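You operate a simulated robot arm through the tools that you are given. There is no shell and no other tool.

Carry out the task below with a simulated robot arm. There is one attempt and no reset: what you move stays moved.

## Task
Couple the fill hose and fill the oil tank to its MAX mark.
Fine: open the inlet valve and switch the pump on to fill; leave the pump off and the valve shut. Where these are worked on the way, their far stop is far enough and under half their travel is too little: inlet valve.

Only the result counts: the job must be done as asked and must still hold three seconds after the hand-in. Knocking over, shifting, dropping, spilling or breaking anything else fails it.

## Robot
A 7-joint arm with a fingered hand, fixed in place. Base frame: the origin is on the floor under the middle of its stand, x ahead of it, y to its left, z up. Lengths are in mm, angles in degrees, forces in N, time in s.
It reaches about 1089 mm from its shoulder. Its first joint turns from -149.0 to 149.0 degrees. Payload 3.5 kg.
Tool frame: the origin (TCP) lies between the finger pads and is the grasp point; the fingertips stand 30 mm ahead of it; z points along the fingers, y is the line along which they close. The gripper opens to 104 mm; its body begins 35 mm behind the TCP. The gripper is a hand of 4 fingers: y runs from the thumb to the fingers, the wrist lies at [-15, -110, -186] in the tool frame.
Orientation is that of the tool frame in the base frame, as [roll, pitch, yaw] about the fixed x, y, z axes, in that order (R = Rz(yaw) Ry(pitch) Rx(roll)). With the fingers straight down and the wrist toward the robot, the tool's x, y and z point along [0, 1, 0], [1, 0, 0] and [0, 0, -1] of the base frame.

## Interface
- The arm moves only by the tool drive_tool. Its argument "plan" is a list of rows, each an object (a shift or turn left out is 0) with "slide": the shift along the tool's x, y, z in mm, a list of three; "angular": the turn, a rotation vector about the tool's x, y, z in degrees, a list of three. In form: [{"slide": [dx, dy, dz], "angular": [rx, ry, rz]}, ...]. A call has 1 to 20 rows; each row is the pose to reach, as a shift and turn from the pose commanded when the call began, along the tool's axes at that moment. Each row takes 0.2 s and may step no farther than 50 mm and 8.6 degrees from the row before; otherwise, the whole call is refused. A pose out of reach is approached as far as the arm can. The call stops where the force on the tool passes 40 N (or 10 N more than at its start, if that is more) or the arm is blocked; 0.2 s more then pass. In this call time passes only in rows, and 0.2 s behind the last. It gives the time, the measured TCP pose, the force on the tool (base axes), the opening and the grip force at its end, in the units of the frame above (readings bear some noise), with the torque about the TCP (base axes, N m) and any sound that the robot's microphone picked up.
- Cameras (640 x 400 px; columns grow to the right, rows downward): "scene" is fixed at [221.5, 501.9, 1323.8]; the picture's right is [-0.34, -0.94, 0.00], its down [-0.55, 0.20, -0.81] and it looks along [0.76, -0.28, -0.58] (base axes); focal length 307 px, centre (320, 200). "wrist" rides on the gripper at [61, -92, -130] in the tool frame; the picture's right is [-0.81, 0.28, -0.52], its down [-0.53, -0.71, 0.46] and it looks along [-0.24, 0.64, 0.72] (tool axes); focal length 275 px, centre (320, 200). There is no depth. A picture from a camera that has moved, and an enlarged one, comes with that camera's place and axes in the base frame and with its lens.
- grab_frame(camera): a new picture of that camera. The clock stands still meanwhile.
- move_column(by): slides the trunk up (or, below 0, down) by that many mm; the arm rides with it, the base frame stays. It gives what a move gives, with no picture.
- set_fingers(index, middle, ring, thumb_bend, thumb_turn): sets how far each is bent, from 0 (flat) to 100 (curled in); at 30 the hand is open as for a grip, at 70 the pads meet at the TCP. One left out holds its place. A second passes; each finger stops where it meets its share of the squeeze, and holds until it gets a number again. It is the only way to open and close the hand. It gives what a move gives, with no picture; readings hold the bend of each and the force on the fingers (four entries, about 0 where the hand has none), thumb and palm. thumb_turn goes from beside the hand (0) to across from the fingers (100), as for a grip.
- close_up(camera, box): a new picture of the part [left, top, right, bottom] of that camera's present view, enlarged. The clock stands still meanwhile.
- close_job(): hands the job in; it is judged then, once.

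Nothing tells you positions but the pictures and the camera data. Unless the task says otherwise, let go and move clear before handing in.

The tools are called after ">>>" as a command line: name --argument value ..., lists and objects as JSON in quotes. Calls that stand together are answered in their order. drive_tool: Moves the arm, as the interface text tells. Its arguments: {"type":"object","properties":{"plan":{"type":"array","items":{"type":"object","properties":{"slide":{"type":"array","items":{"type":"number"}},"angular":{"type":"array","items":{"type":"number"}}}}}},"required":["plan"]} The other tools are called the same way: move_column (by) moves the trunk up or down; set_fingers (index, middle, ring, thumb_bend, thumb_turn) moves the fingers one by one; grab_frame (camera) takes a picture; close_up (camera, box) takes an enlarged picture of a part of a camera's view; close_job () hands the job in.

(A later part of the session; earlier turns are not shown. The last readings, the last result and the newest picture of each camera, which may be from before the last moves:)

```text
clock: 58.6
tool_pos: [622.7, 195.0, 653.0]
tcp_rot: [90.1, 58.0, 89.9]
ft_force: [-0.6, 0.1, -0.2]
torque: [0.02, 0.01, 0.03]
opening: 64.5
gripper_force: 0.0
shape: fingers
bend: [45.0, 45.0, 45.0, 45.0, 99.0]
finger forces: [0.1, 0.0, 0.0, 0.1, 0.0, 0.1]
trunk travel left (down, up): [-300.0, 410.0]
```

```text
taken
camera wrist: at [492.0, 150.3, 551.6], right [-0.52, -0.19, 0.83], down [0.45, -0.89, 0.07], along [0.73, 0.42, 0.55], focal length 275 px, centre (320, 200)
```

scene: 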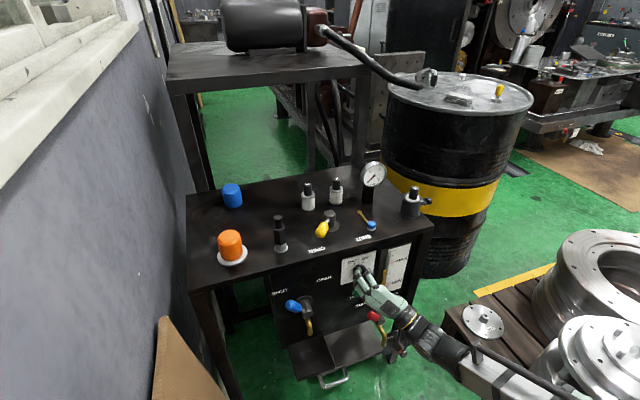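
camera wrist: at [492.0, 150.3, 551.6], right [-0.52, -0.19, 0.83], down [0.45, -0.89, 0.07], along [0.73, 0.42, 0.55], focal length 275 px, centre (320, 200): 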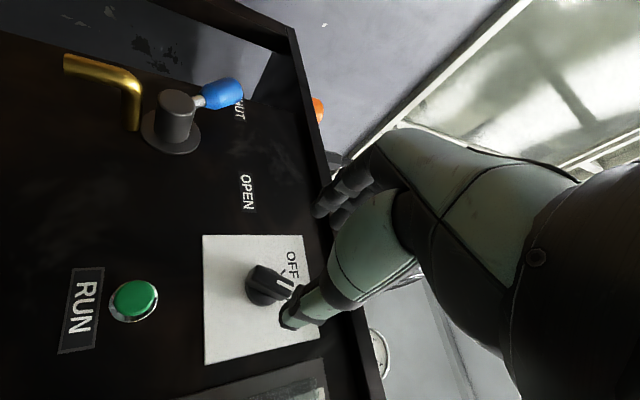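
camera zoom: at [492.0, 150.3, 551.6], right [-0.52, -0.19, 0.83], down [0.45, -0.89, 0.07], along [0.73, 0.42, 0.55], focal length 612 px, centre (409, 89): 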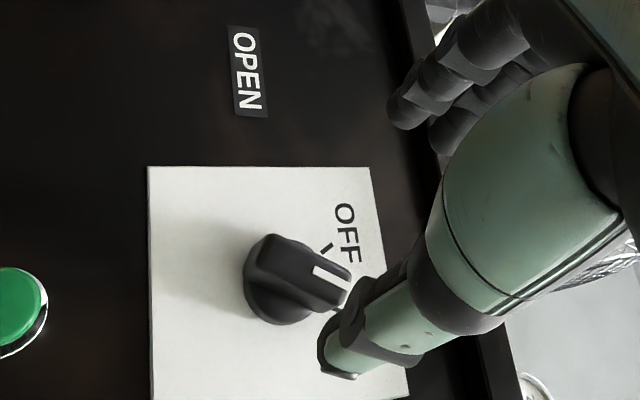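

The pointer is at ON, yet neither level nor RUN indication changes. I'll look closely at the RUN element, isolator and coupling again.

>>> close_up --camera "wrist" --box '[60, 250, 200, 350]'

>>> close_up --camera "scene" --box '[340, 270, 380, 310]'

>>> close_up --camera "scene" --box '[375, 310, 425, 370]'

>>> close_up --camera "scene" --box '[250, 200, 350, 270]'

```text
4.00 times, centred on (130, 300) of wrist
camera zoom: at [492.0, 150.3, 551.6], right [-0.52, -0.19, 0.83], down [0.45, -0.89, 0.07], along [0.73, 0.42, 0.55], focal length 1101 px, centre (1080, -200)
```

zoom: 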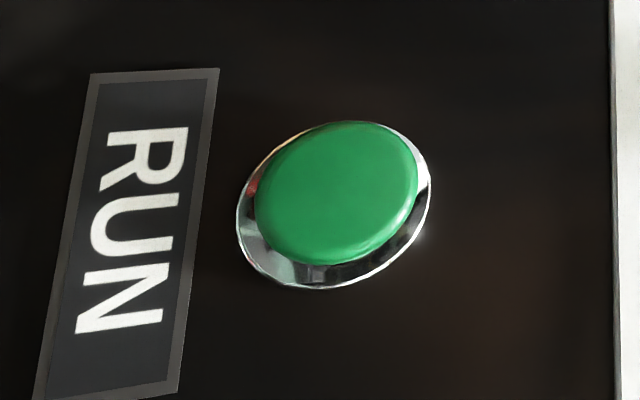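

```text
10.00 times, centred on (360, 290) of scene
camera zoom: at [221.5, 501.9, 1323.8], right [-0.34, -0.94, 0.0], down [-0.55, 0.2, -0.81], along [0.76, -0.28, -0.58], focal length 3069 px, centre (-80, -700)
```

zoom: 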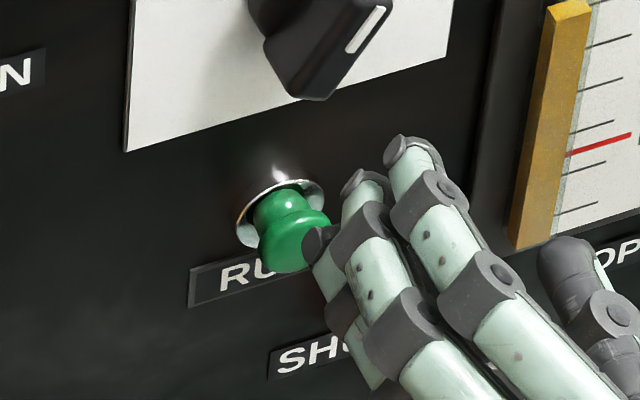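

```text
6.67 times, centred on (400, 340) of scene
camera zoom: at [221.5, 501.9, 1323.8], right [-0.34, -0.94, 0.0], down [-0.55, 0.2, -0.81], along [0.76, -0.28, -0.58], focal length 2046 px, centre (-213, -733)
```

zoom: 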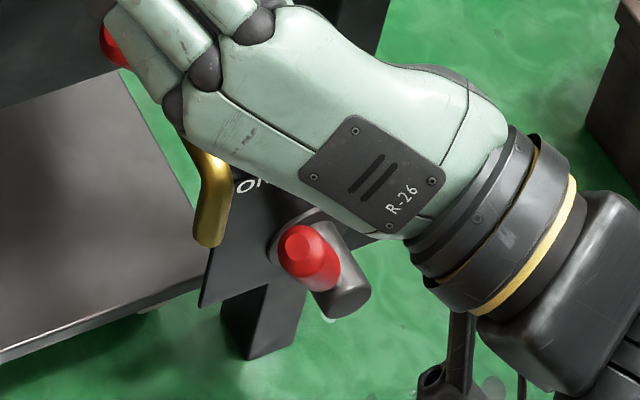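

```text
5.71 times, centred on (300, 235) of scene
camera zoom: at [221.5, 501.9, 1323.8], right [-0.34, -0.94, 0.0], down [-0.55, 0.2, -0.81], along [0.76, -0.28, -0.58], focal length 1754 px, centre (434, 0)
```

zoom: 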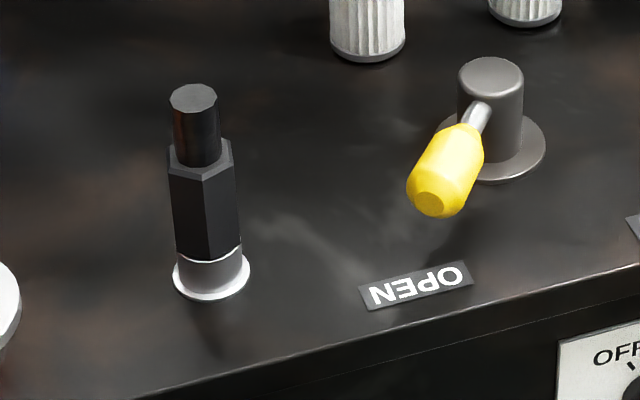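

RUN is clearly a push button with a stem and head, so the pump likely needs it pressed with the selector ON. Before pressing, I'll bring the closed fingertips in front of it, hand level, and plan a quick push on the selector for OFF.

>>> drive_tool --plan '[{"slide": [21.4, -13.4, 4], "angular": [0, 0, -8]}, {"slide": [42.8, -26.8, 8], "angular": [0, 0, -16]}, {"slide": [64.2, -40.1, 12], "angular": [0, 0, -24]}, {"slide": [85.6, -53.5, 15], "angular": [0, 0, -32]}]'

>>> set_fingers --index 70 --middle 70 --ring 70 --thumb_bend 68

>>> grab_frame --camera "wrist"

>>> close_up --camera "scene" --box '[320, 240, 430, 320]'

```text
clock: 59.6
tool_pos: [635.2, 195.1, 550.8]
tcp_rot: [-132.5, 89.9, -132.7]
ft_force: [0.4, 0.3, -0.5]
torque: [0.01, 0.0, 0.01]
opening: 64.4
gripper_force: 0.0
shape: fingers
bend: [45.0, 45.0, 45.0, 45.0, 99.0]
finger forces: [0.1, 0.1, 0.0, 0.1, 0.1, 0.0]
trunk travel left (down, up): [-300.0, 410.0]
```

```text
clock: 60.6
tool_pos: [635.4, 195.0, 549.9]
tcp_rot: [129.6, 90.0, 129.5]
ft_force: [-1.9, -0.1, 0.1]
torque: [0.0, 0.02, -0.03]
opening: 4.1
gripper_force: 0.1
shape: fingers
bend: [70.0, 70.0, 70.0, 68.0, 100.0]
finger forces: [0.0, 0.1, 0.0, 0.1, 0.0, 0.0]
trunk travel left (down, up): [-300.0, 410.0]
```

```text
taken
camera wrist: at [506.2, 104.1, 488.6], right [-0.52, 0.28, 0.81], down [0.45, -0.71, 0.53], along [0.73, 0.64, 0.24], focal length 275 px, centre (320, 200)
```

wrist: 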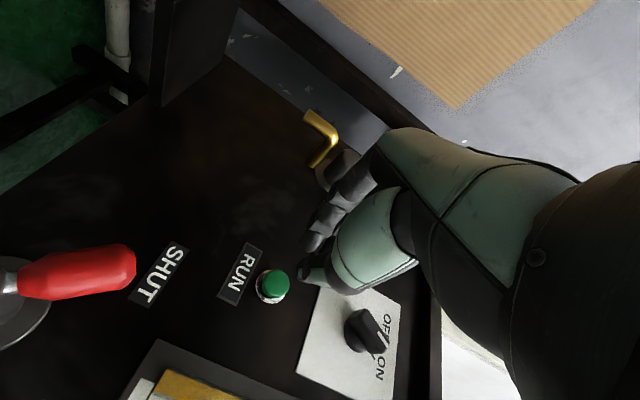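

```text
5.00 times, centred on (375, 280) of scene
camera zoom: at [221.5, 501.9, 1323.8], right [-0.34, -0.94, 0.0], down [-0.55, 0.2, -0.81], along [0.76, -0.28, -0.58], focal length 1535 px, centre (45, -200)
```

zoom: 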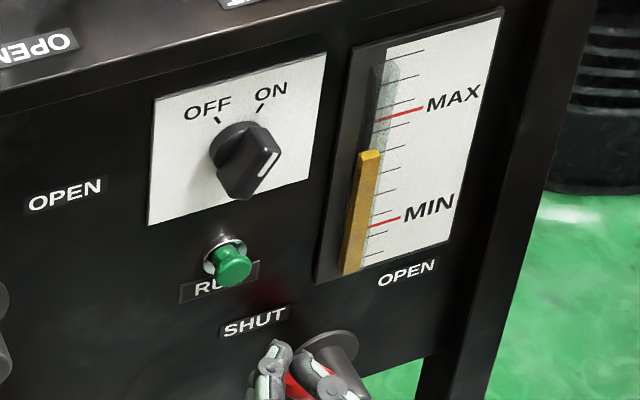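

The button is centred at tool (−2, −2) from the fingertip cluster. I'll approach to just short of it.

>>> drive_tool --plan '[{"slide": [-2, -2, 30]}, {"slide": [-2, -2, 50]}, {"slide": [-2, -2, 57]}]'

>>> close_up --camera "wrist" --box '[230, 210, 390, 330]'

>>> close_up --camera "scene" --box '[330, 250, 410, 310]'

```text
clock: 61.4
tool_pos: [691.8, 194.3, 551.6]
tcp_rot: [7.5, 89.9, 7.4]
ft_force: [0.3, 0.0, -0.4]
torque: [0.01, -0.02, -0.02]
opening: 3.9
gripper_force: 0.1
shape: fingers
bend: [70.0, 70.0, 70.0, 68.0, 100.0]
finger forces: [0.0, 0.1, 0.0, 0.0, 0.0, 0.0]
trunk travel left (down, up): [-300.0, 410.0]
```

```text
3.33 times, centred on (310, 270) of wrist
camera zoom: at [562.4, 102.1, 490.2], right [-0.52, 0.28, 0.81], down [0.45, -0.71, 0.53], along [0.73, 0.64, 0.24], focal length 918 px, centre (353, -33)
```

zoom: 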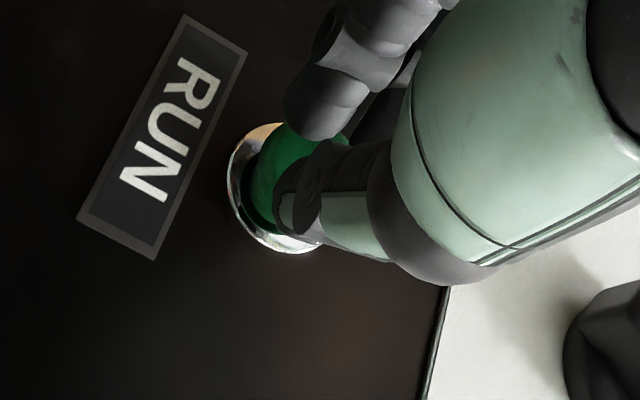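

```text
6.67 times, centred on (370, 280) of scene
camera zoom: at [221.5, 501.9, 1323.8], right [-0.34, -0.94, 0.0], down [-0.55, 0.2, -0.81], along [0.76, -0.28, -0.58], focal length 2046 px, centre (-13, -333)
```

zoom: 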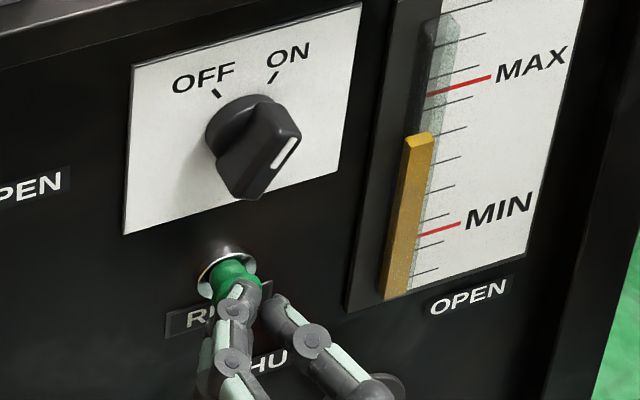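

Fingertips are at the button. I'll press gently in small steps, then check the gauge.

>>> drive_tool --plan '[{"slide": [0, 0, 3]}, {"slide": [0, 0, 6]}]'

>>> close_up --camera "scene" --box '[330, 250, 410, 310]'

>>> close_up --camera "wrist" --box '[230, 210, 390, 330]'

```text
clock: 62.0
tool_pos: [698.1, 191.7, 553.1]
tcp_rot: [-169.3, 90.0, -169.5]
ft_force: [-2.7, 0.4, -1.0]
torque: [-0.01, 0.03, 0.04]
opening: 3.7
gripper_force: 0.7
shape: fingers
bend: [70.0, 70.0, 70.0, 68.0, 100.0]
finger forces: [2.0, 0.2, 0.0, 0.1, 0.0, 0.0]
trunk travel left (down, up): [-300.0, 410.0]
```

```text
6.67 times, centred on (370, 280) of scene
camera zoom: at [221.5, 501.9, 1323.8], right [-0.34, -0.94, 0.0], down [-0.55, 0.2, -0.81], along [0.76, -0.28, -0.58], focal length 2046 px, centre (-13, -333)
```

zoom: 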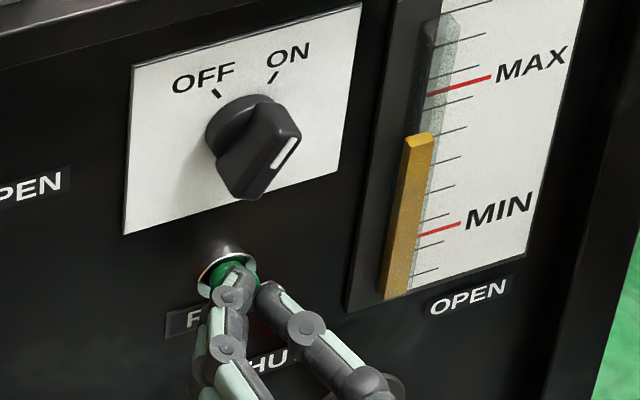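

```text
3.33 times, centred on (310, 270) of wrist
camera zoom: at [568.5, 101.7, 491.2], right [-0.52, 0.28, 0.81], down [0.45, -0.71, 0.53], along [0.73, 0.64, 0.24], focal length 918 px, centre (353, -33)
```

zoom: 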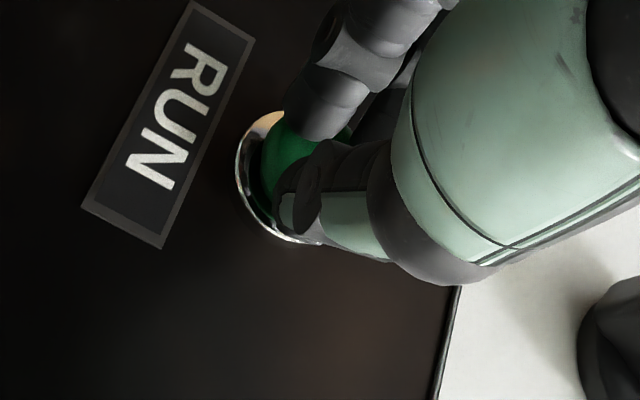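

Light contact (2.7 N). I'll press further.

>>> drive_tool --plan '[{"slide": [0, 0, 2]}, {"slide": [0, 0, 4]}]'

>>> close_up --camera "scene" --box '[330, 250, 410, 310]'

```text
clock: 62.6
tool_pos: [703.0, 192.5, 553.5]
tcp_rot: [-122.5, 89.9, -122.6]
ft_force: [-4.7, 1.0, -1.7]
torque: [-0.02, 0.05, 0.05]
opening: 3.8
gripper_force: 2.0
shape: fingers
bend: [70.0, 70.0, 70.0, 68.0, 100.0]
finger forces: [3.4, 0.4, 0.0, 0.0, 0.0, 0.1]
trunk travel left (down, up): [-300.0, 410.0]
heard: click
```

```text
6.67 times, centred on (370, 280) of scene
camera zoom: at [221.5, 501.9, 1323.8], right [-0.34, -0.94, 0.0], down [-0.55, 0.2, -0.81], along [0.76, -0.28, -0.58], focal length 2046 px, centre (-13, -333)
```

zoom: 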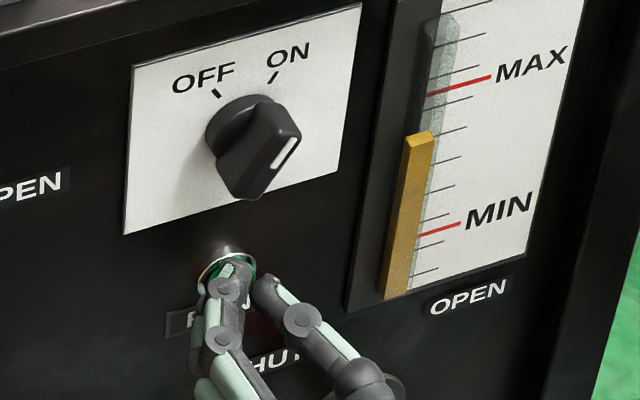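

A click was heard. I'll check the level in a moment of elapsed time while holding.

>>> drive_tool --plan '[{"slide": [0, 0, 0]}]'

>>> close_up --camera "scene" --box '[385, 245, 415, 275]'

```text
clock: 63.0
tool_pos: [702.5, 193.6, 553.2]
tcp_rot: [48.9, 89.9, 48.8]
ft_force: [-2.5, 1.0, -0.1]
torque: [0.02, 0.01, 0.08]
opening: 3.8
gripper_force: 1.8
shape: fingers
bend: [70.0, 70.0, 70.0, 68.0, 100.0]
finger forces: [3.4, 0.4, 0.1, 0.0, 0.1, 0.0]
trunk travel left (down, up): [-300.0, 410.0]
```

```text
13.33 times, centred on (400, 260) of scene
camera zoom: at [221.5, 501.9, 1323.8], right [-0.34, -0.94, 0.0], down [-0.55, 0.2, -0.81], along [0.76, -0.28, -0.58], focal length 4092 px, centre (-747, -600)
```

zoom: 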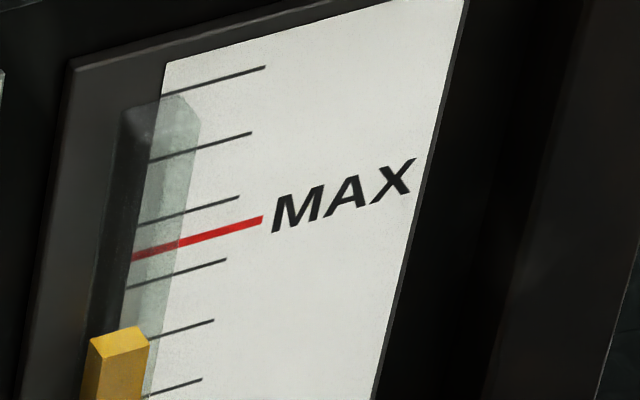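

>>> drive_tool --plan '[{"slide": [0, 0, 0]}, {"slide": [0, 0, 0]}, {"slide": [0, 0, 0]}, {"slide": [0, 0, 0]}]'

>>> close_up --camera "scene" --box '[385, 245, 415, 275]'

```text
clock: 64.0
tool_pos: [703.1, 193.0, 553.1]
tcp_rot: [-60.9, 90.0, -61.1]
ft_force: [-4.6, 0.5, 0.1]
torque: [0.0, 0.05, 0.05]
opening: 4.0
gripper_force: 1.9
shape: fingers
bend: [70.0, 70.0, 70.0, 68.0, 100.0]
finger forces: [3.4, 0.2, 0.0, 0.0, 0.0, 0.0]
trunk travel left (down, up): [-300.0, 410.0]
```

```text
13.33 times, centred on (400, 260) of scene
camera zoom: at [221.5, 501.9, 1323.8], right [-0.34, -0.94, 0.0], down [-0.55, 0.2, -0.81], along [0.76, -0.28, -0.58], focal length 4092 px, centre (-747, -600)
```

zoom: 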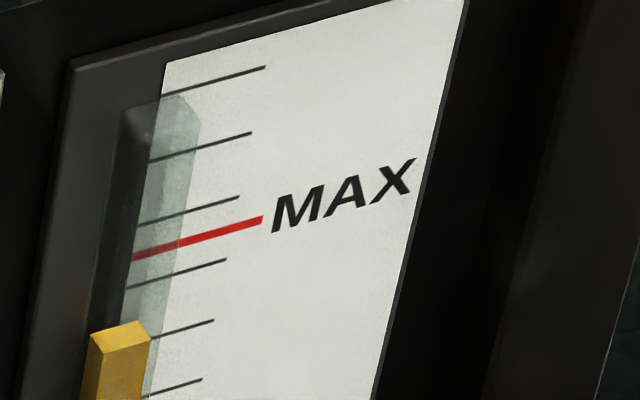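

The level is now rising (~5–6 px/s at this zoom), with about 64 px to go, so the pump is running. I'll release the button and go to a staging point beside the selector, then see whether filling continues.

>>> drive_tool --plan '[{"slide": [0, 0, -20]}, {"slide": [-36, 23, -22]}, {"slide": [-75, 46, -22]}]'

>>> close_up --camera "scene" --box '[385, 245, 415, 275]'

>>> close_up --camera "scene" --box '[330, 245, 410, 305]'

```text
clock: 64.8
tool_pos: [683.3, 240.1, 628.3]
tcp_rot: [88.0, 89.9, 87.7]
ft_force: [-0.2, 0.1, 0.2]
torque: [0.0, -0.03, 0.02]
opening: 3.8
gripper_force: 0.0
shape: fingers
bend: [70.0, 70.0, 70.0, 68.0, 100.0]
finger forces: [0.0, 0.1, 0.0, 0.0, 0.0, 0.1]
trunk travel left (down, up): [-300.0, 410.0]
```

```text
13.33 times, centred on (400, 260) of scene
camera zoom: at [221.5, 501.9, 1323.8], right [-0.34, -0.94, 0.0], down [-0.55, 0.2, -0.81], along [0.76, -0.28, -0.58], focal length 4092 px, centre (-747, -600)
```

zoom: 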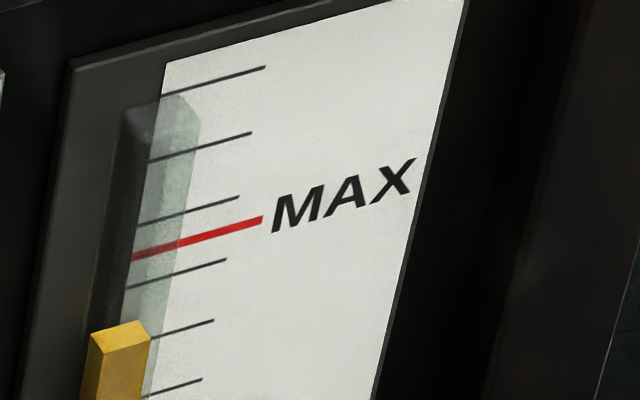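

```text
6.67 times, centred on (370, 275) of scene
camera zoom: at [221.5, 501.9, 1323.8], right [-0.34, -0.94, 0.0], down [-0.55, 0.2, -0.81], along [0.76, -0.28, -0.58], focal length 2046 px, centre (-13, -300)
```

zoom: 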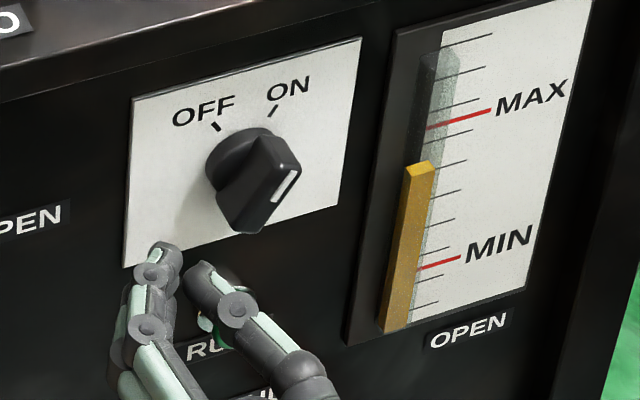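

The level seems to have stopped on release — hold-to-run. I'll confirm with a little more time.

>>> drive_tool --plan '[{"slide": [0, 0, 0]}, {"slide": [0, 0, 0]}, {"slide": [0, 0, 0]}]'

>>> close_up --camera "scene" --box '[385, 245, 415, 275]'

>>> close_up --camera "wrist" --box '[100, 180, 340, 380]'

```text
clock: 65.6
tool_pos: [681.9, 241.6, 629.0]
tcp_rot: [-143.2, 89.9, -143.4]
ft_force: [0.3, 0.6, -0.3]
torque: [0.02, 0.0, -0.03]
opening: 3.9
gripper_force: 0.1
shape: fingers
bend: [70.0, 70.0, 70.0, 68.0, 100.0]
finger forces: [0.1, 0.0, 0.0, 0.0, 0.0, 0.0]
trunk travel left (down, up): [-300.0, 410.0]
```

```text
13.33 times, centred on (400, 260) of scene
camera zoom: at [221.5, 501.9, 1323.8], right [-0.34, -0.94, 0.0], down [-0.55, 0.2, -0.81], along [0.76, -0.28, -0.58], focal length 4092 px, centre (-747, -600)
```

zoom: 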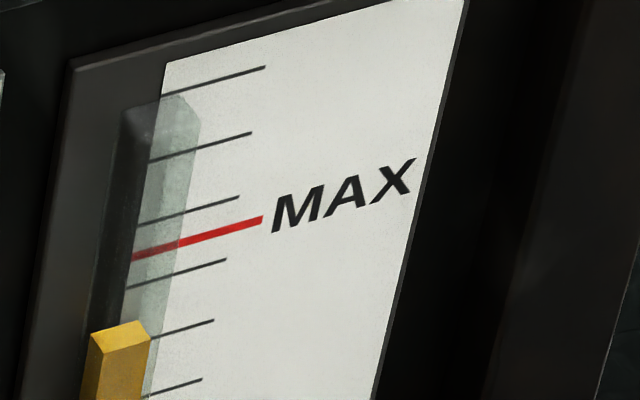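

```text
2.00 times, centred on (220, 280) of wrist
camera zoom: at [552.5, 148.9, 566.8], right [-0.52, 0.28, 0.81], down [0.45, -0.71, 0.53], along [0.73, 0.64, 0.24], focal length 551 px, centre (520, 40)
```

zoom: 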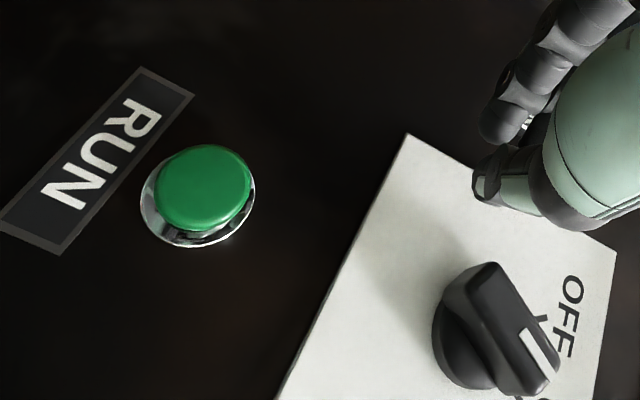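

Confirmed: it fills only while RUN is held, which makes control easy. I'll return and press again, holding for about 2 s first.

>>> drive_tool --plan '[{"slide": [38, -24, 0]}, {"slide": [75.5, -48, 0]}, {"slide": [75.5, -48, 14]}, {"slide": [75.5, -48, 22]}]'

>>> drive_tool --plan '[{"slide": [0, 0, 0]}, {"slide": [0, 0, 0]}, {"slide": [0, 0, 0]}, {"slide": [0, 0, 0]}, {"slide": [0, 0, 0]}]'

>>> close_up --camera "scene" --box '[385, 245, 415, 275]'

```text
clock: 66.6
tool_pos: [704.4, 189.7, 554.4]
tcp_rot: [34.1, 90.0, 34.1]
ft_force: [-4.3, 0.2, -1.4]
torque: [0.0, 0.03, 0.07]
opening: 3.4
gripper_force: 2.1
shape: fingers
bend: [70.0, 70.0, 70.0, 68.0, 100.0]
finger forces: [3.6, 0.4, 0.0, 0.0, 0.1, 0.0]
trunk travel left (down, up): [-300.0, 410.0]
heard: click
```

```text
clock: 67.8
tool_pos: [704.7, 190.1, 553.5]
tcp_rot: [-76.2, 89.9, -76.3]
ft_force: [-3.4, 0.9, -0.6]
torque: [-0.01, 0.1, 0.05]
opening: 3.6
gripper_force: 2.4
shape: fingers
bend: [70.0, 70.0, 70.0, 68.0, 100.0]
finger forces: [3.8, 0.3, 0.1, 0.0, 0.0, 0.0]
trunk travel left (down, up): [-300.0, 410.0]
```

```text
13.33 times, centred on (400, 260) of scene
camera zoom: at [221.5, 501.9, 1323.8], right [-0.34, -0.94, 0.0], down [-0.55, 0.2, -0.81], along [0.76, -0.28, -0.58], focal length 4092 px, centre (-747, -600)
```

zoom: 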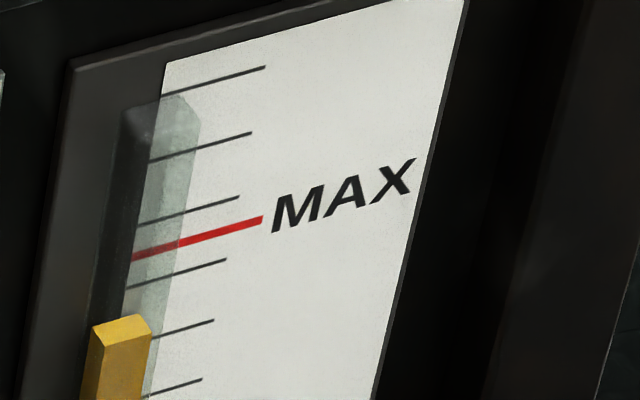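

Rising at roughly 5 px/s; about 58 px remain by the back edge. I'll hold for ~3 s and re-measure.

>>> drive_tool --plan '[{"slide": [0, 0, 0]}, {"slide": [0, 0, 0]}, {"slide": [0, 0, 0]}, {"slide": [0, 0, 0]}, {"slide": [0, 0, 0]}, {"slide": [0, 0, 0]}, {"slide": [0, 0, 0]}, {"slide": [0, 0, 0]}, {"slide": [0, 0, 0]}, {"slide": [0, 0, 0]}, {"slide": [0, 0, 0]}, {"slide": [0, 0, 0]}, {"slide": [0, 0, 0]}, {"slide": [0, 0, 0]}, {"slide": [0, 0, 0]}]'

>>> close_up --camera "scene" --box '[385, 245, 415, 275]'

>>> grab_frame --camera "scene"

```text
clock: 71.0
tool_pos: [704.2, 189.4, 552.7]
tcp_rot: [-20.0, 90.0, -20.1]
ft_force: [-4.2, 1.1, -1.1]
torque: [-0.02, 0.05, 0.07]
opening: 3.3
gripper_force: 2.5
shape: fingers
bend: [70.0, 70.0, 70.0, 68.0, 100.0]
finger forces: [3.8, 0.3, 0.0, 0.0, 0.0, 0.0]
trunk travel left (down, up): [-300.0, 410.0]
```

```text
13.33 times, centred on (400, 260) of scene
camera zoom: at [221.5, 501.9, 1323.8], right [-0.34, -0.94, 0.0], down [-0.55, 0.2, -0.81], along [0.76, -0.28, -0.58], focal length 4092 px, centre (-747, -600)
```

zoom: 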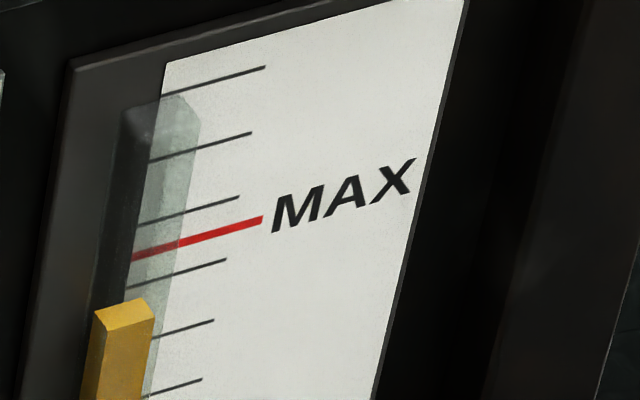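

```text
taken
```

scene: 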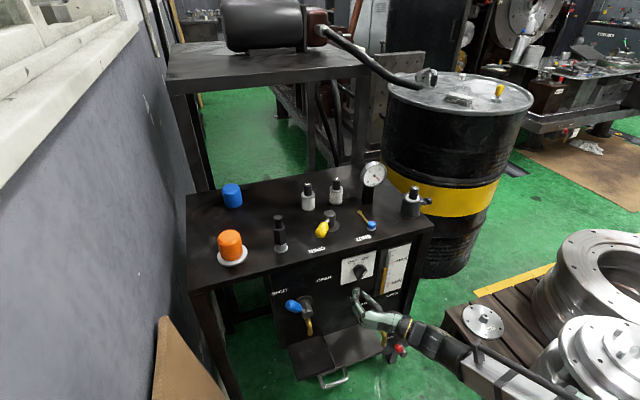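

The measured remaining height is ~0.71 tick (44 px) and the rate ~4.5 px/s. I'll hold another ~4 s, then re-measure.

>>> drive_tool --plan '[{"slide": [0, 0, 0]}, {"slide": [0, 0, 0]}, {"slide": [0, 0, 0]}, {"slide": [0, 0, 0]}, {"slide": [0, 0, 0]}, {"slide": [0, 0, 0]}, {"slide": [0, 0, 0]}, {"slide": [0, 0, 0]}, {"slide": [0, 0, 0]}, {"slide": [0, 0, 0]}, {"slide": [0, 0, 0]}, {"slide": [0, 0, 0]}, {"slide": [0, 0, 0]}, {"slide": [0, 0, 0]}, {"slide": [0, 0, 0]}, {"slide": [0, 0, 0]}, {"slide": [0, 0, 0]}, {"slide": [0, 0, 0]}, {"slide": [0, 0, 0]}, {"slide": [0, 0, 0]}]'

>>> close_up --camera "scene" --box '[385, 245, 415, 275]'

```text
clock: 75.2
tool_pos: [703.4, 190.5, 553.2]
tcp_rot: [-117.3, 89.9, -117.4]
ft_force: [-4.8, 1.2, -0.7]
torque: [-0.03, 0.05, 0.05]
opening: 3.4
gripper_force: 2.2
shape: fingers
bend: [70.0, 70.0, 70.0, 68.0, 100.0]
finger forces: [3.7, 0.4, 0.0, 0.0, 0.1, 0.0]
trunk travel left (down, up): [-300.0, 410.0]
```

```text
13.33 times, centred on (400, 260) of scene
camera zoom: at [221.5, 501.9, 1323.8], right [-0.34, -0.94, 0.0], down [-0.55, 0.2, -0.81], along [0.76, -0.28, -0.58], focal length 4092 px, centre (-747, -600)
```

zoom: 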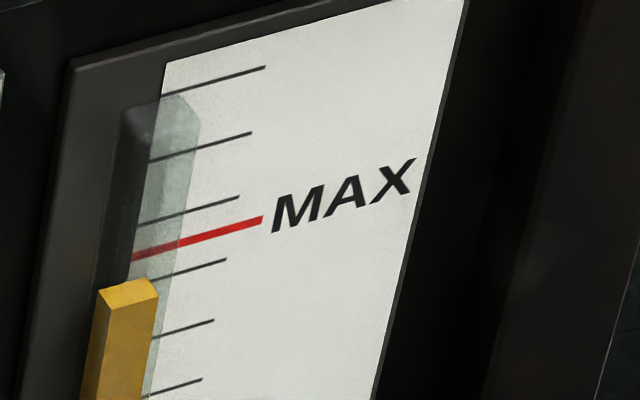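

About 23 px remain. I'll hold ~2.6 s more, then measure at higher zoom.

>>> drive_tool --plan '[{"slide": [0, 0, 0]}, {"slide": [0, 0, 0]}, {"slide": [0, 0, 0]}, {"slide": [0, 0, 0]}, {"slide": [0, 0, 0]}, {"slide": [0, 0, 0]}, {"slide": [0, 0, 0]}, {"slide": [0, 0, 0]}, {"slide": [0, 0, 0]}, {"slide": [0, 0, 0]}, {"slide": [0, 0, 0]}, {"slide": [0, 0, 0]}]'

>>> close_up --camera "scene" --box '[380, 255, 400, 275]'

>>> close_up --camera "scene" --box '[385, 245, 415, 275]'

```text
clock: 77.8
tool_pos: [704.3, 189.9, 553.8]
tcp_rot: [173.0, 89.9, 172.9]
ft_force: [-3.4, 1.1, -1.4]
torque: [0.02, 0.03, 0.07]
opening: 3.3
gripper_force: 1.8
shape: fingers
bend: [70.0, 70.0, 70.0, 68.0, 100.0]
finger forces: [3.7, 0.4, 0.1, 0.1, 0.2, 0.0]
trunk travel left (down, up): [-300.0, 410.0]
```

```text
16.00 times, centred on (390, 265) of scene
camera zoom: at [221.5, 501.9, 1323.8], right [-0.34, -0.94, 0.0], down [-0.55, 0.2, -0.81], along [0.76, -0.28, -0.58], focal length 4911 px, centre (-800, -840)
```

zoom: 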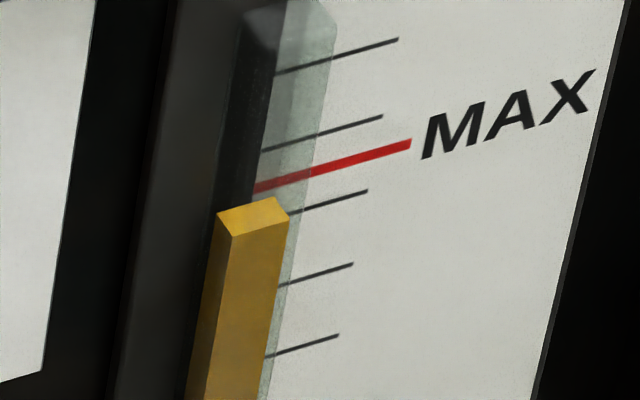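

```text
13.33 times, centred on (400, 260) of scene
camera zoom: at [221.5, 501.9, 1323.8], right [-0.34, -0.94, 0.0], down [-0.55, 0.2, -0.81], along [0.76, -0.28, -0.58], focal length 4092 px, centre (-747, -600)
```

zoom: 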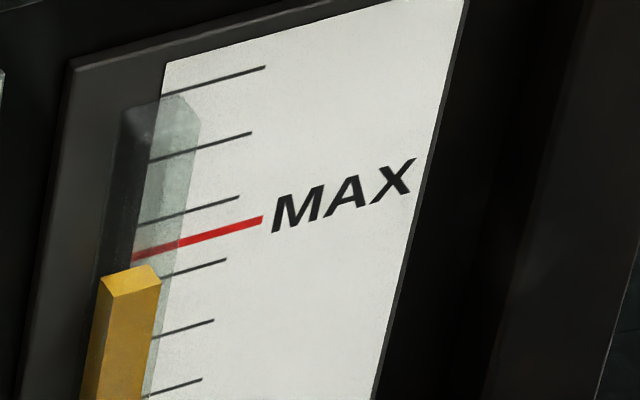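

About 13 px (0.18 tick) remain. Since it only runs while held, I'll release now and verify the level from a near-horizontal wrist view before topping up.

>>> drive_tool --plan '[{"slide": [0, 0, -35]}, {"slide": [0, 0, -73]}, {"slide": [-40, -22, -73]}, {"slide": [-80, -45, -73]}, {"slide": [-120, -67, -73]}, {"slide": [-146, -67, -73]}]'

>>> grab_frame --camera "wrist"

>>> close_up --camera "scene" --box '[380, 255, 400, 275]'

```text
clock: 79.2
tool_pos: [632.5, 123.3, 698.5]
tcp_rot: [-72.1, 89.9, -72.1]
ft_force: [-0.2, 0.7, 0.0]
torque: [-0.02, -0.03, 0.02]
opening: 3.2
gripper_force: 0.1
shape: fingers
bend: [70.0, 70.0, 70.0, 68.0, 100.0]
finger forces: [0.0, 0.1, 0.0, 0.1, 0.0, 0.0]
trunk travel left (down, up): [-300.0, 410.0]
```

```text
taken
camera wrist: at [501.6, 32.4, 637.7], right [-0.52, 0.28, 0.81], down [0.45, -0.71, 0.53], along [0.73, 0.64, 0.24], focal length 275 px, centre (320, 200)
```

wrist: 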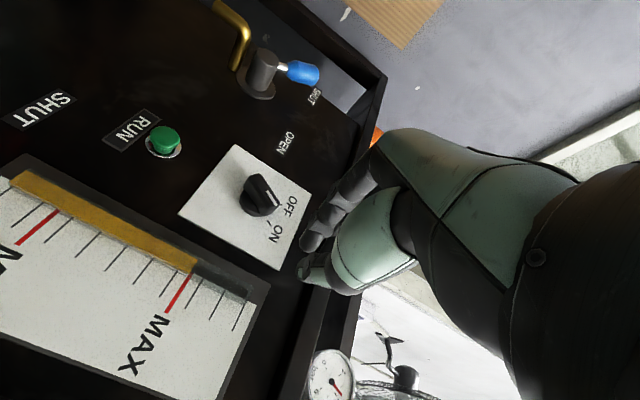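

```text
16.00 times, centred on (390, 265) of scene
camera zoom: at [221.5, 501.9, 1323.8], right [-0.34, -0.94, 0.0], down [-0.55, 0.2, -0.81], along [0.76, -0.28, -0.58], focal length 4911 px, centre (-800, -840)
```

zoom: 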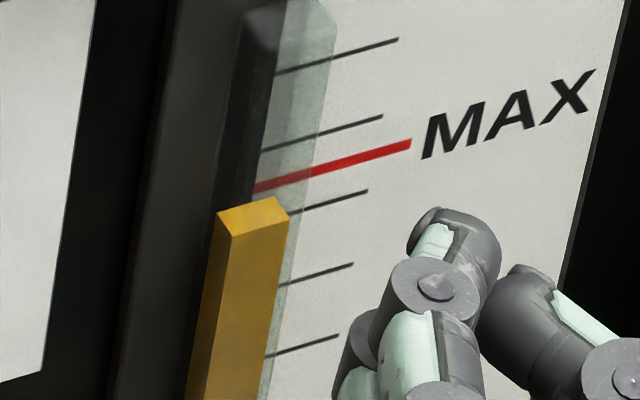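

>>> close_up --camera "wrist" --box '[130, 230, 270, 330]'

>>> close_up --camera "wrist" --box '[165, 245, 225, 295]'

```text
4.00 times, centred on (200, 280) of wrist
camera zoom: at [501.6, 32.4, 637.7], right [-0.52, 0.28, 0.81], down [0.45, -0.71, 0.53], along [0.73, 0.64, 0.24], focal length 1101 px, centre (800, -120)
```

zoom: 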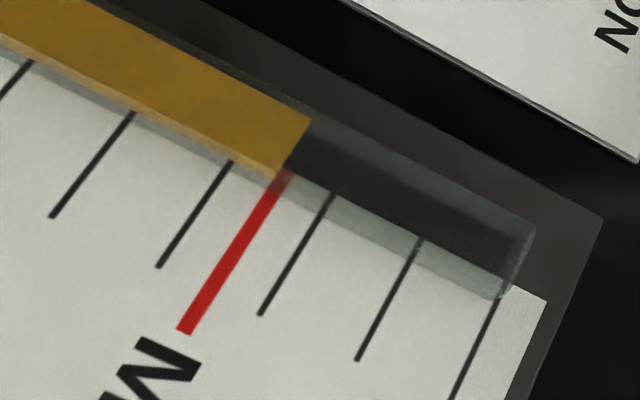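

```text
8.00 times, centred on (195, 270) of wrist
camera zoom: at [501.6, 32.4, 637.7], right [-0.52, 0.28, 0.81], down [0.45, -0.71, 0.53], along [0.73, 0.64, 0.24], focal length 2202 px, centre (1320, -360)
```

zoom: 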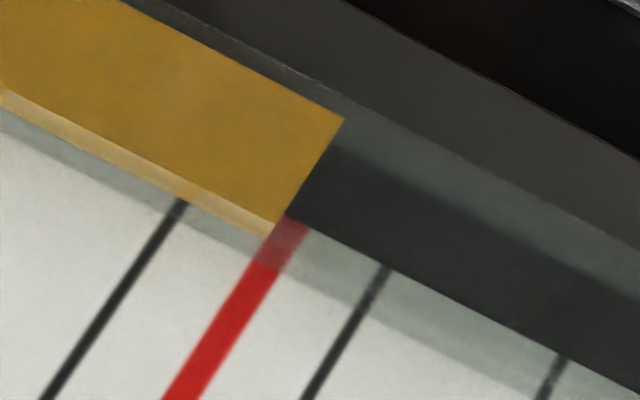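

From this level view the column top is only ~0.09 tick below the MAX line centre (about 1.1 s more). I'll go back and press for about that long.

>>> drive_tool --plan '[{"slide": [26, 0, 0]}, {"slide": [66, 22, 0]}, {"slide": [106, 45, 0]}, {"slide": [146, 67, 0]}, {"slide": [146, 67, 38]}, {"slide": [146, 67, 62]}]'

>>> drive_tool --plan '[{"slide": [0, 0, 6]}, {"slide": [0, 0, 11]}, {"slide": [0, 0, 11]}, {"slide": [0, 0, 11]}, {"slide": [0, 0, 11]}, {"slide": [0, 0, -10]}, {"slide": [0, 0, -30]}]'

>>> close_up --camera "scene" --box '[380, 255, 400, 275]'

```text
clock: 80.6
tool_pos: [693.8, 189.9, 552.3]
tcp_rot: [-95.3, 89.9, -95.4]
ft_force: [-0.3, 0.3, 0.3]
torque: [0.04, 0.02, -0.01]
opening: 3.7
gripper_force: 0.0
shape: fingers
bend: [70.0, 70.0, 70.0, 68.0, 100.0]
finger forces: [0.1, 0.0, 0.0, 0.0, 0.0, 0.0]
trunk travel left (down, up): [-300.0, 410.0]
```

```text
clock: 82.2
tool_pos: [663.4, 190.5, 553.2]
tcp_rot: [-126.3, 89.9, -126.4]
ft_force: [0.2, 0.0, 0.8]
torque: [0.02, -0.02, -0.02]
opening: 3.7
gripper_force: 0.0
shape: fingers
bend: [70.0, 70.0, 70.0, 68.0, 100.0]
finger forces: [0.0, 0.1, 0.0, 0.1, 0.0, 0.0]
trunk travel left (down, up): [-300.0, 410.0]
heard: click
```

```text
16.00 times, centred on (390, 265) of scene
camera zoom: at [221.5, 501.9, 1323.8], right [-0.34, -0.94, 0.0], down [-0.55, 0.2, -0.81], along [0.76, -0.28, -0.58], focal length 4911 px, centre (-800, -840)
```

zoom: 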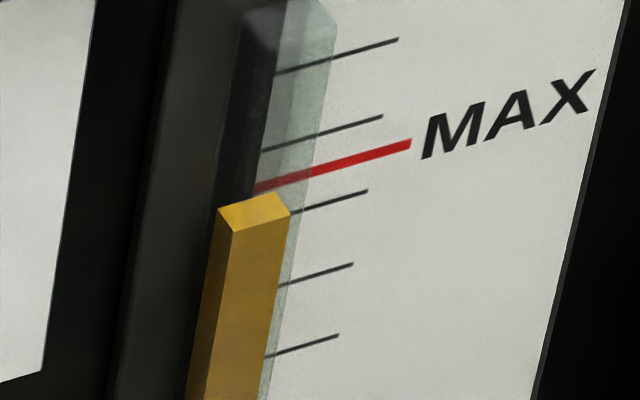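

The level rose by another ~5 px. I'll check again from the level wrist view.

>>> drive_tool --plan '[{"slide": [-30, -18, -31]}, {"slide": [-70, -40, -31]}, {"slide": [-110, -62, -31]}, {"slide": [-145.5, -67, -31]}]'

>>> close_up --camera "wrist" --box '[165, 245, 225, 295]'

>>> close_up --camera "wrist" --box '[130, 230, 270, 330]'

```text
clock: 83.2
tool_pos: [631.0, 125.8, 697.4]
tcp_rot: [-66.6, 89.9, -66.8]
ft_force: [-0.5, 0.0, 0.4]
torque: [0.01, -0.06, -0.01]
opening: 3.7
gripper_force: 0.0
shape: fingers
bend: [70.0, 70.0, 70.0, 68.0, 100.0]
finger forces: [0.0, 0.1, 0.0, 0.0, 0.0, 0.1]
trunk travel left (down, up): [-300.0, 410.0]
```

```text
8.00 times, centred on (195, 270) of wrist
camera zoom: at [501.1, 34.1, 635.0], right [-0.52, 0.28, 0.81], down [0.45, -0.71, 0.53], along [0.73, 0.64, 0.24], focal length 2202 px, centre (1320, -360)
```

zoom: 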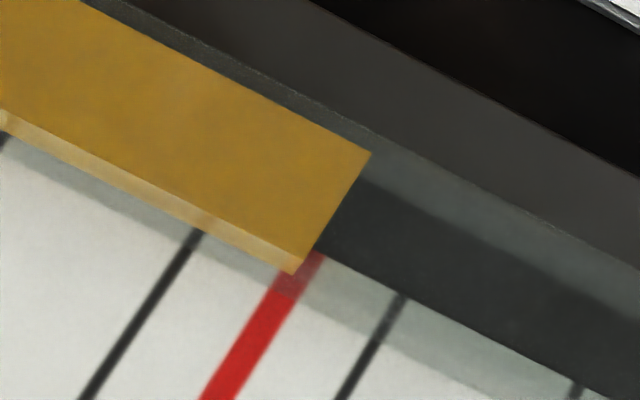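

```text
4.00 times, centred on (200, 280) of wrist
camera zoom: at [501.1, 34.1, 635.0], right [-0.52, 0.28, 0.81], down [0.45, -0.71, 0.53], along [0.73, 0.64, 0.24], focal length 1101 px, centre (800, -120)
```

zoom: 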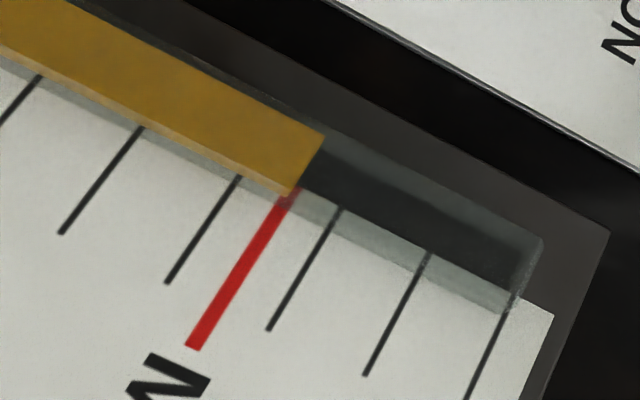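

The column top now sits within the MAX line (about 0.02–0.03 tick below its centre). Filling is done. Next: turn the selector back to OFF — I'll open the fingers and align with the bar in its ON orientation (roll +32°).

>>> set_fingers --index 47 --middle 47 --ring 47 --thumb_bend 47

>>> drive_tool --plan '[{"slide": [11, 17, 7], "angular": [0, 0, 8]}, {"slide": [22, 34, 14], "angular": [0, 0, 16]}, {"slide": [33, 51, 21], "angular": [0, 0, 24]}, {"slide": [44, 68, 28], "angular": [0, 0, 31]}]'

>>> close_up --camera "wrist" --box '[200, 200, 400, 340]'

>>> close_up --camera "scene" --box '[330, 240, 420, 310]'

```text
clock: 84.2
tool_pos: [631.0, 125.9, 695.7]
tcp_rot: [5.9, 89.9, 5.7]
ft_force: [-0.8, -0.2, -0.1]
torque: [0.04, -0.04, -0.03]
opening: 59.3
gripper_force: 0.0
shape: fingers
bend: [47.0, 47.0, 47.0, 47.0, 100.0]
finger forces: [0.0, 0.1, 0.0, 0.1, 0.1, 0.0]
trunk travel left (down, up): [-300.0, 410.0]
```

```text
clock: 85.2
tool_pos: [658.8, 192.6, 654.8]
tcp_rot: [90.0, 58.9, 89.8]
ft_force: [0.7, -1.3, -0.2]
torque: [0.02, 0.03, -0.01]
opening: 59.5
gripper_force: 0.0
shape: fingers
bend: [47.0, 47.0, 47.0, 47.0, 100.0]
finger forces: [0.0, 0.1, 0.0, 0.0, 0.1, 0.0]
trunk travel left (down, up): [-300.0, 410.0]
```

```text
2.86 times, centred on (300, 270) of wrist
camera zoom: at [528.9, 145.5, 553.3], right [-0.52, -0.18, 0.84], down [0.45, -0.89, 0.09], along [0.73, 0.42, 0.54], focal length 786 px, centre (377, 0)
```

zoom: 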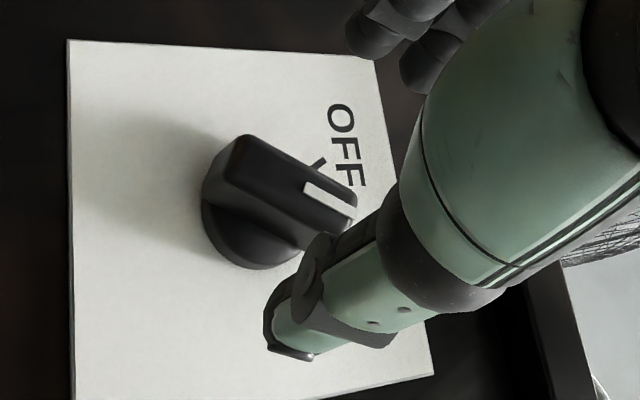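

```text
5.71 times, centred on (375, 275) of scene
camera zoom: at [221.5, 501.9, 1323.8], right [-0.34, -0.94, 0.0], down [-0.55, 0.2, -0.81], along [0.76, -0.28, -0.58], focal length 1754 px, centre (6, -229)
```

zoom: 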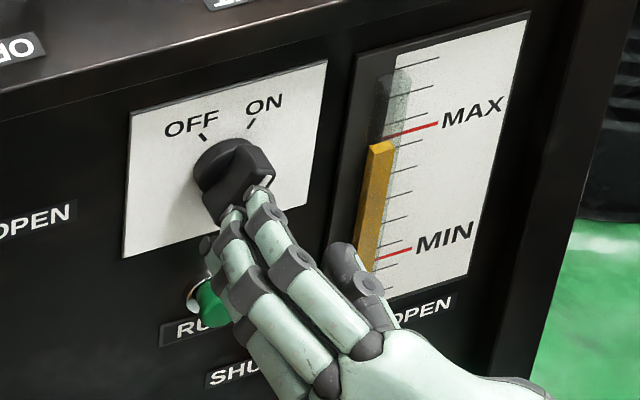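

Aligned within a few mm; I'll correct by (3, 3) and advance around the bar, then grip.

>>> drive_tool --plan '[{"slide": [3, 2.5, 15]}, {"slide": [3, 2.5, 30]}, {"slide": [3, 2.5, 42]}]'

>>> set_fingers --index 78 --middle 78 --ring 78 --thumb_bend 78

>>> close_up --camera "scene" --box '[330, 240, 420, 310]'

>>> close_up --camera "wrist" --box '[200, 200, 400, 340]'

```text
clock: 86.0
tool_pos: [700.9, 195.4, 653.5]
tcp_rot: [90.0, 59.0, 89.9]
ft_force: [-0.1, 0.3, -0.1]
torque: [0.04, 0.01, 0.0]
opening: 59.2
gripper_force: 0.1
shape: fingers
bend: [47.0, 47.0, 47.0, 47.0, 100.0]
finger forces: [0.1, 0.0, 0.1, 0.0, 0.1, 0.0]
trunk travel left (down, up): [-300.0, 410.0]
```

```text
clock: 87.0
tool_pos: [701.8, 195.7, 653.5]
tcp_rot: [90.0, 59.0, 89.8]
ft_force: [11.6, 5.1, 7.4]
torque: [-0.03, -0.13, 0.1]
opening: 11.3
gripper_force: 16.4
shape: fingers
bend: [72.0, 65.0, 78.0, 67.0, 100.0]
finger forces: [8.9, 10.8, 0.1, 0.1, 12.3, 0.0]
trunk travel left (down, up): [-300.0, 410.0]
```

```text
5.71 times, centred on (375, 275) of scene
camera zoom: at [221.5, 501.9, 1323.8], right [-0.34, -0.94, 0.0], down [-0.55, 0.2, -0.81], along [0.76, -0.28, -0.58], focal length 1754 px, centre (6, -229)
```

zoom: 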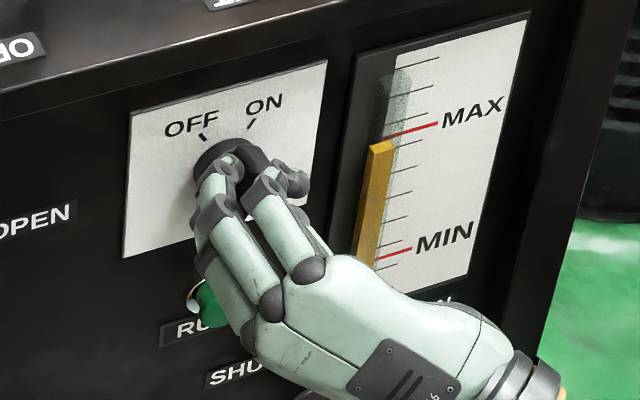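

```text
2.86 times, centred on (300, 270) of wrist
camera zoom: at [571.9, 149.2, 553.2], right [-0.52, -0.18, 0.84], down [0.45, -0.89, 0.09], along [0.73, 0.42, 0.54], focal length 786 px, centre (377, 0)
```

zoom: 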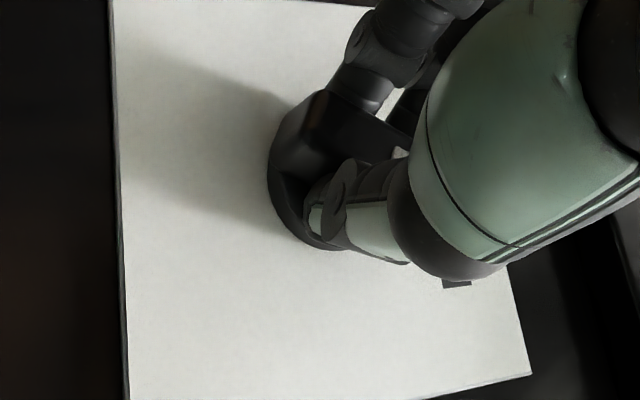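

Gripped. Turning −66° back to OFF.

>>> drive_tool --plan '[{"angular": [0, 0, -8]}, {"angular": [0, 0, -16]}, {"angular": [0, 0, -24]}, {"angular": [0, 0, -32]}, {"angular": [0, 0, -40]}, {"angular": [0, 0, -48]}, {"angular": [0, 0, -56]}, {"angular": [0, 0, -64]}, {"angular": [0, 0, -68]}]'

>>> close_up --camera "scene" --box '[330, 240, 420, 310]'

>>> close_up --camera "wrist" --box '[200, 200, 400, 340]'

```text
clock: 89.0
tool_pos: [700.1, 196.2, 652.8]
tcp_rot: [-90.0, 53.1, -90.1]
ft_force: [9.9, 5.3, 2.0]
torque: [0.04, -0.04, 0.1]
opening: 11.5
gripper_force: 15.4
shape: fingers
bend: [72.0, 67.0, 78.0, 67.0, 100.0]
finger forces: [9.6, 7.2, 0.1, 0.0, 13.8, 0.0]
trunk travel left (down, up): [-300.0, 410.0]
```

```text
5.71 times, centred on (375, 275) of scene
camera zoom: at [221.5, 501.9, 1323.8], right [-0.34, -0.94, 0.0], down [-0.55, 0.2, -0.81], along [0.76, -0.28, -0.58], focal length 1754 px, centre (6, -229)
```

zoom: 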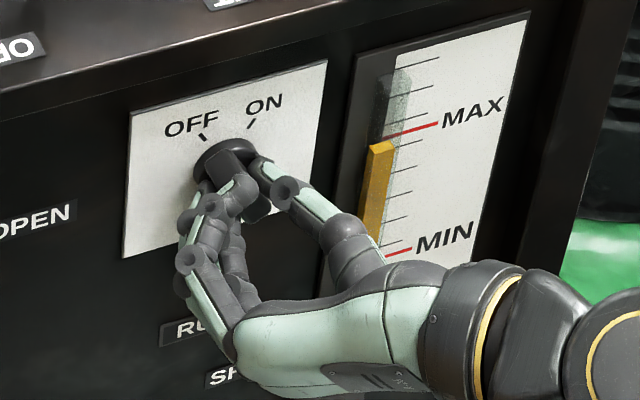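

```text
2.86 times, centred on (300, 270) of wrist
camera zoom: at [571.4, 85.8, 658.7], right [-0.51, 0.71, 0.48], down [0.45, -0.25, 0.85], along [0.73, 0.66, -0.19], focal length 786 px, centre (377, 0)
```

zoom: 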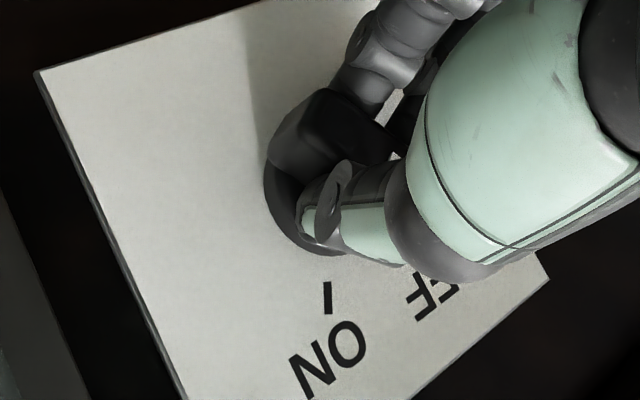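

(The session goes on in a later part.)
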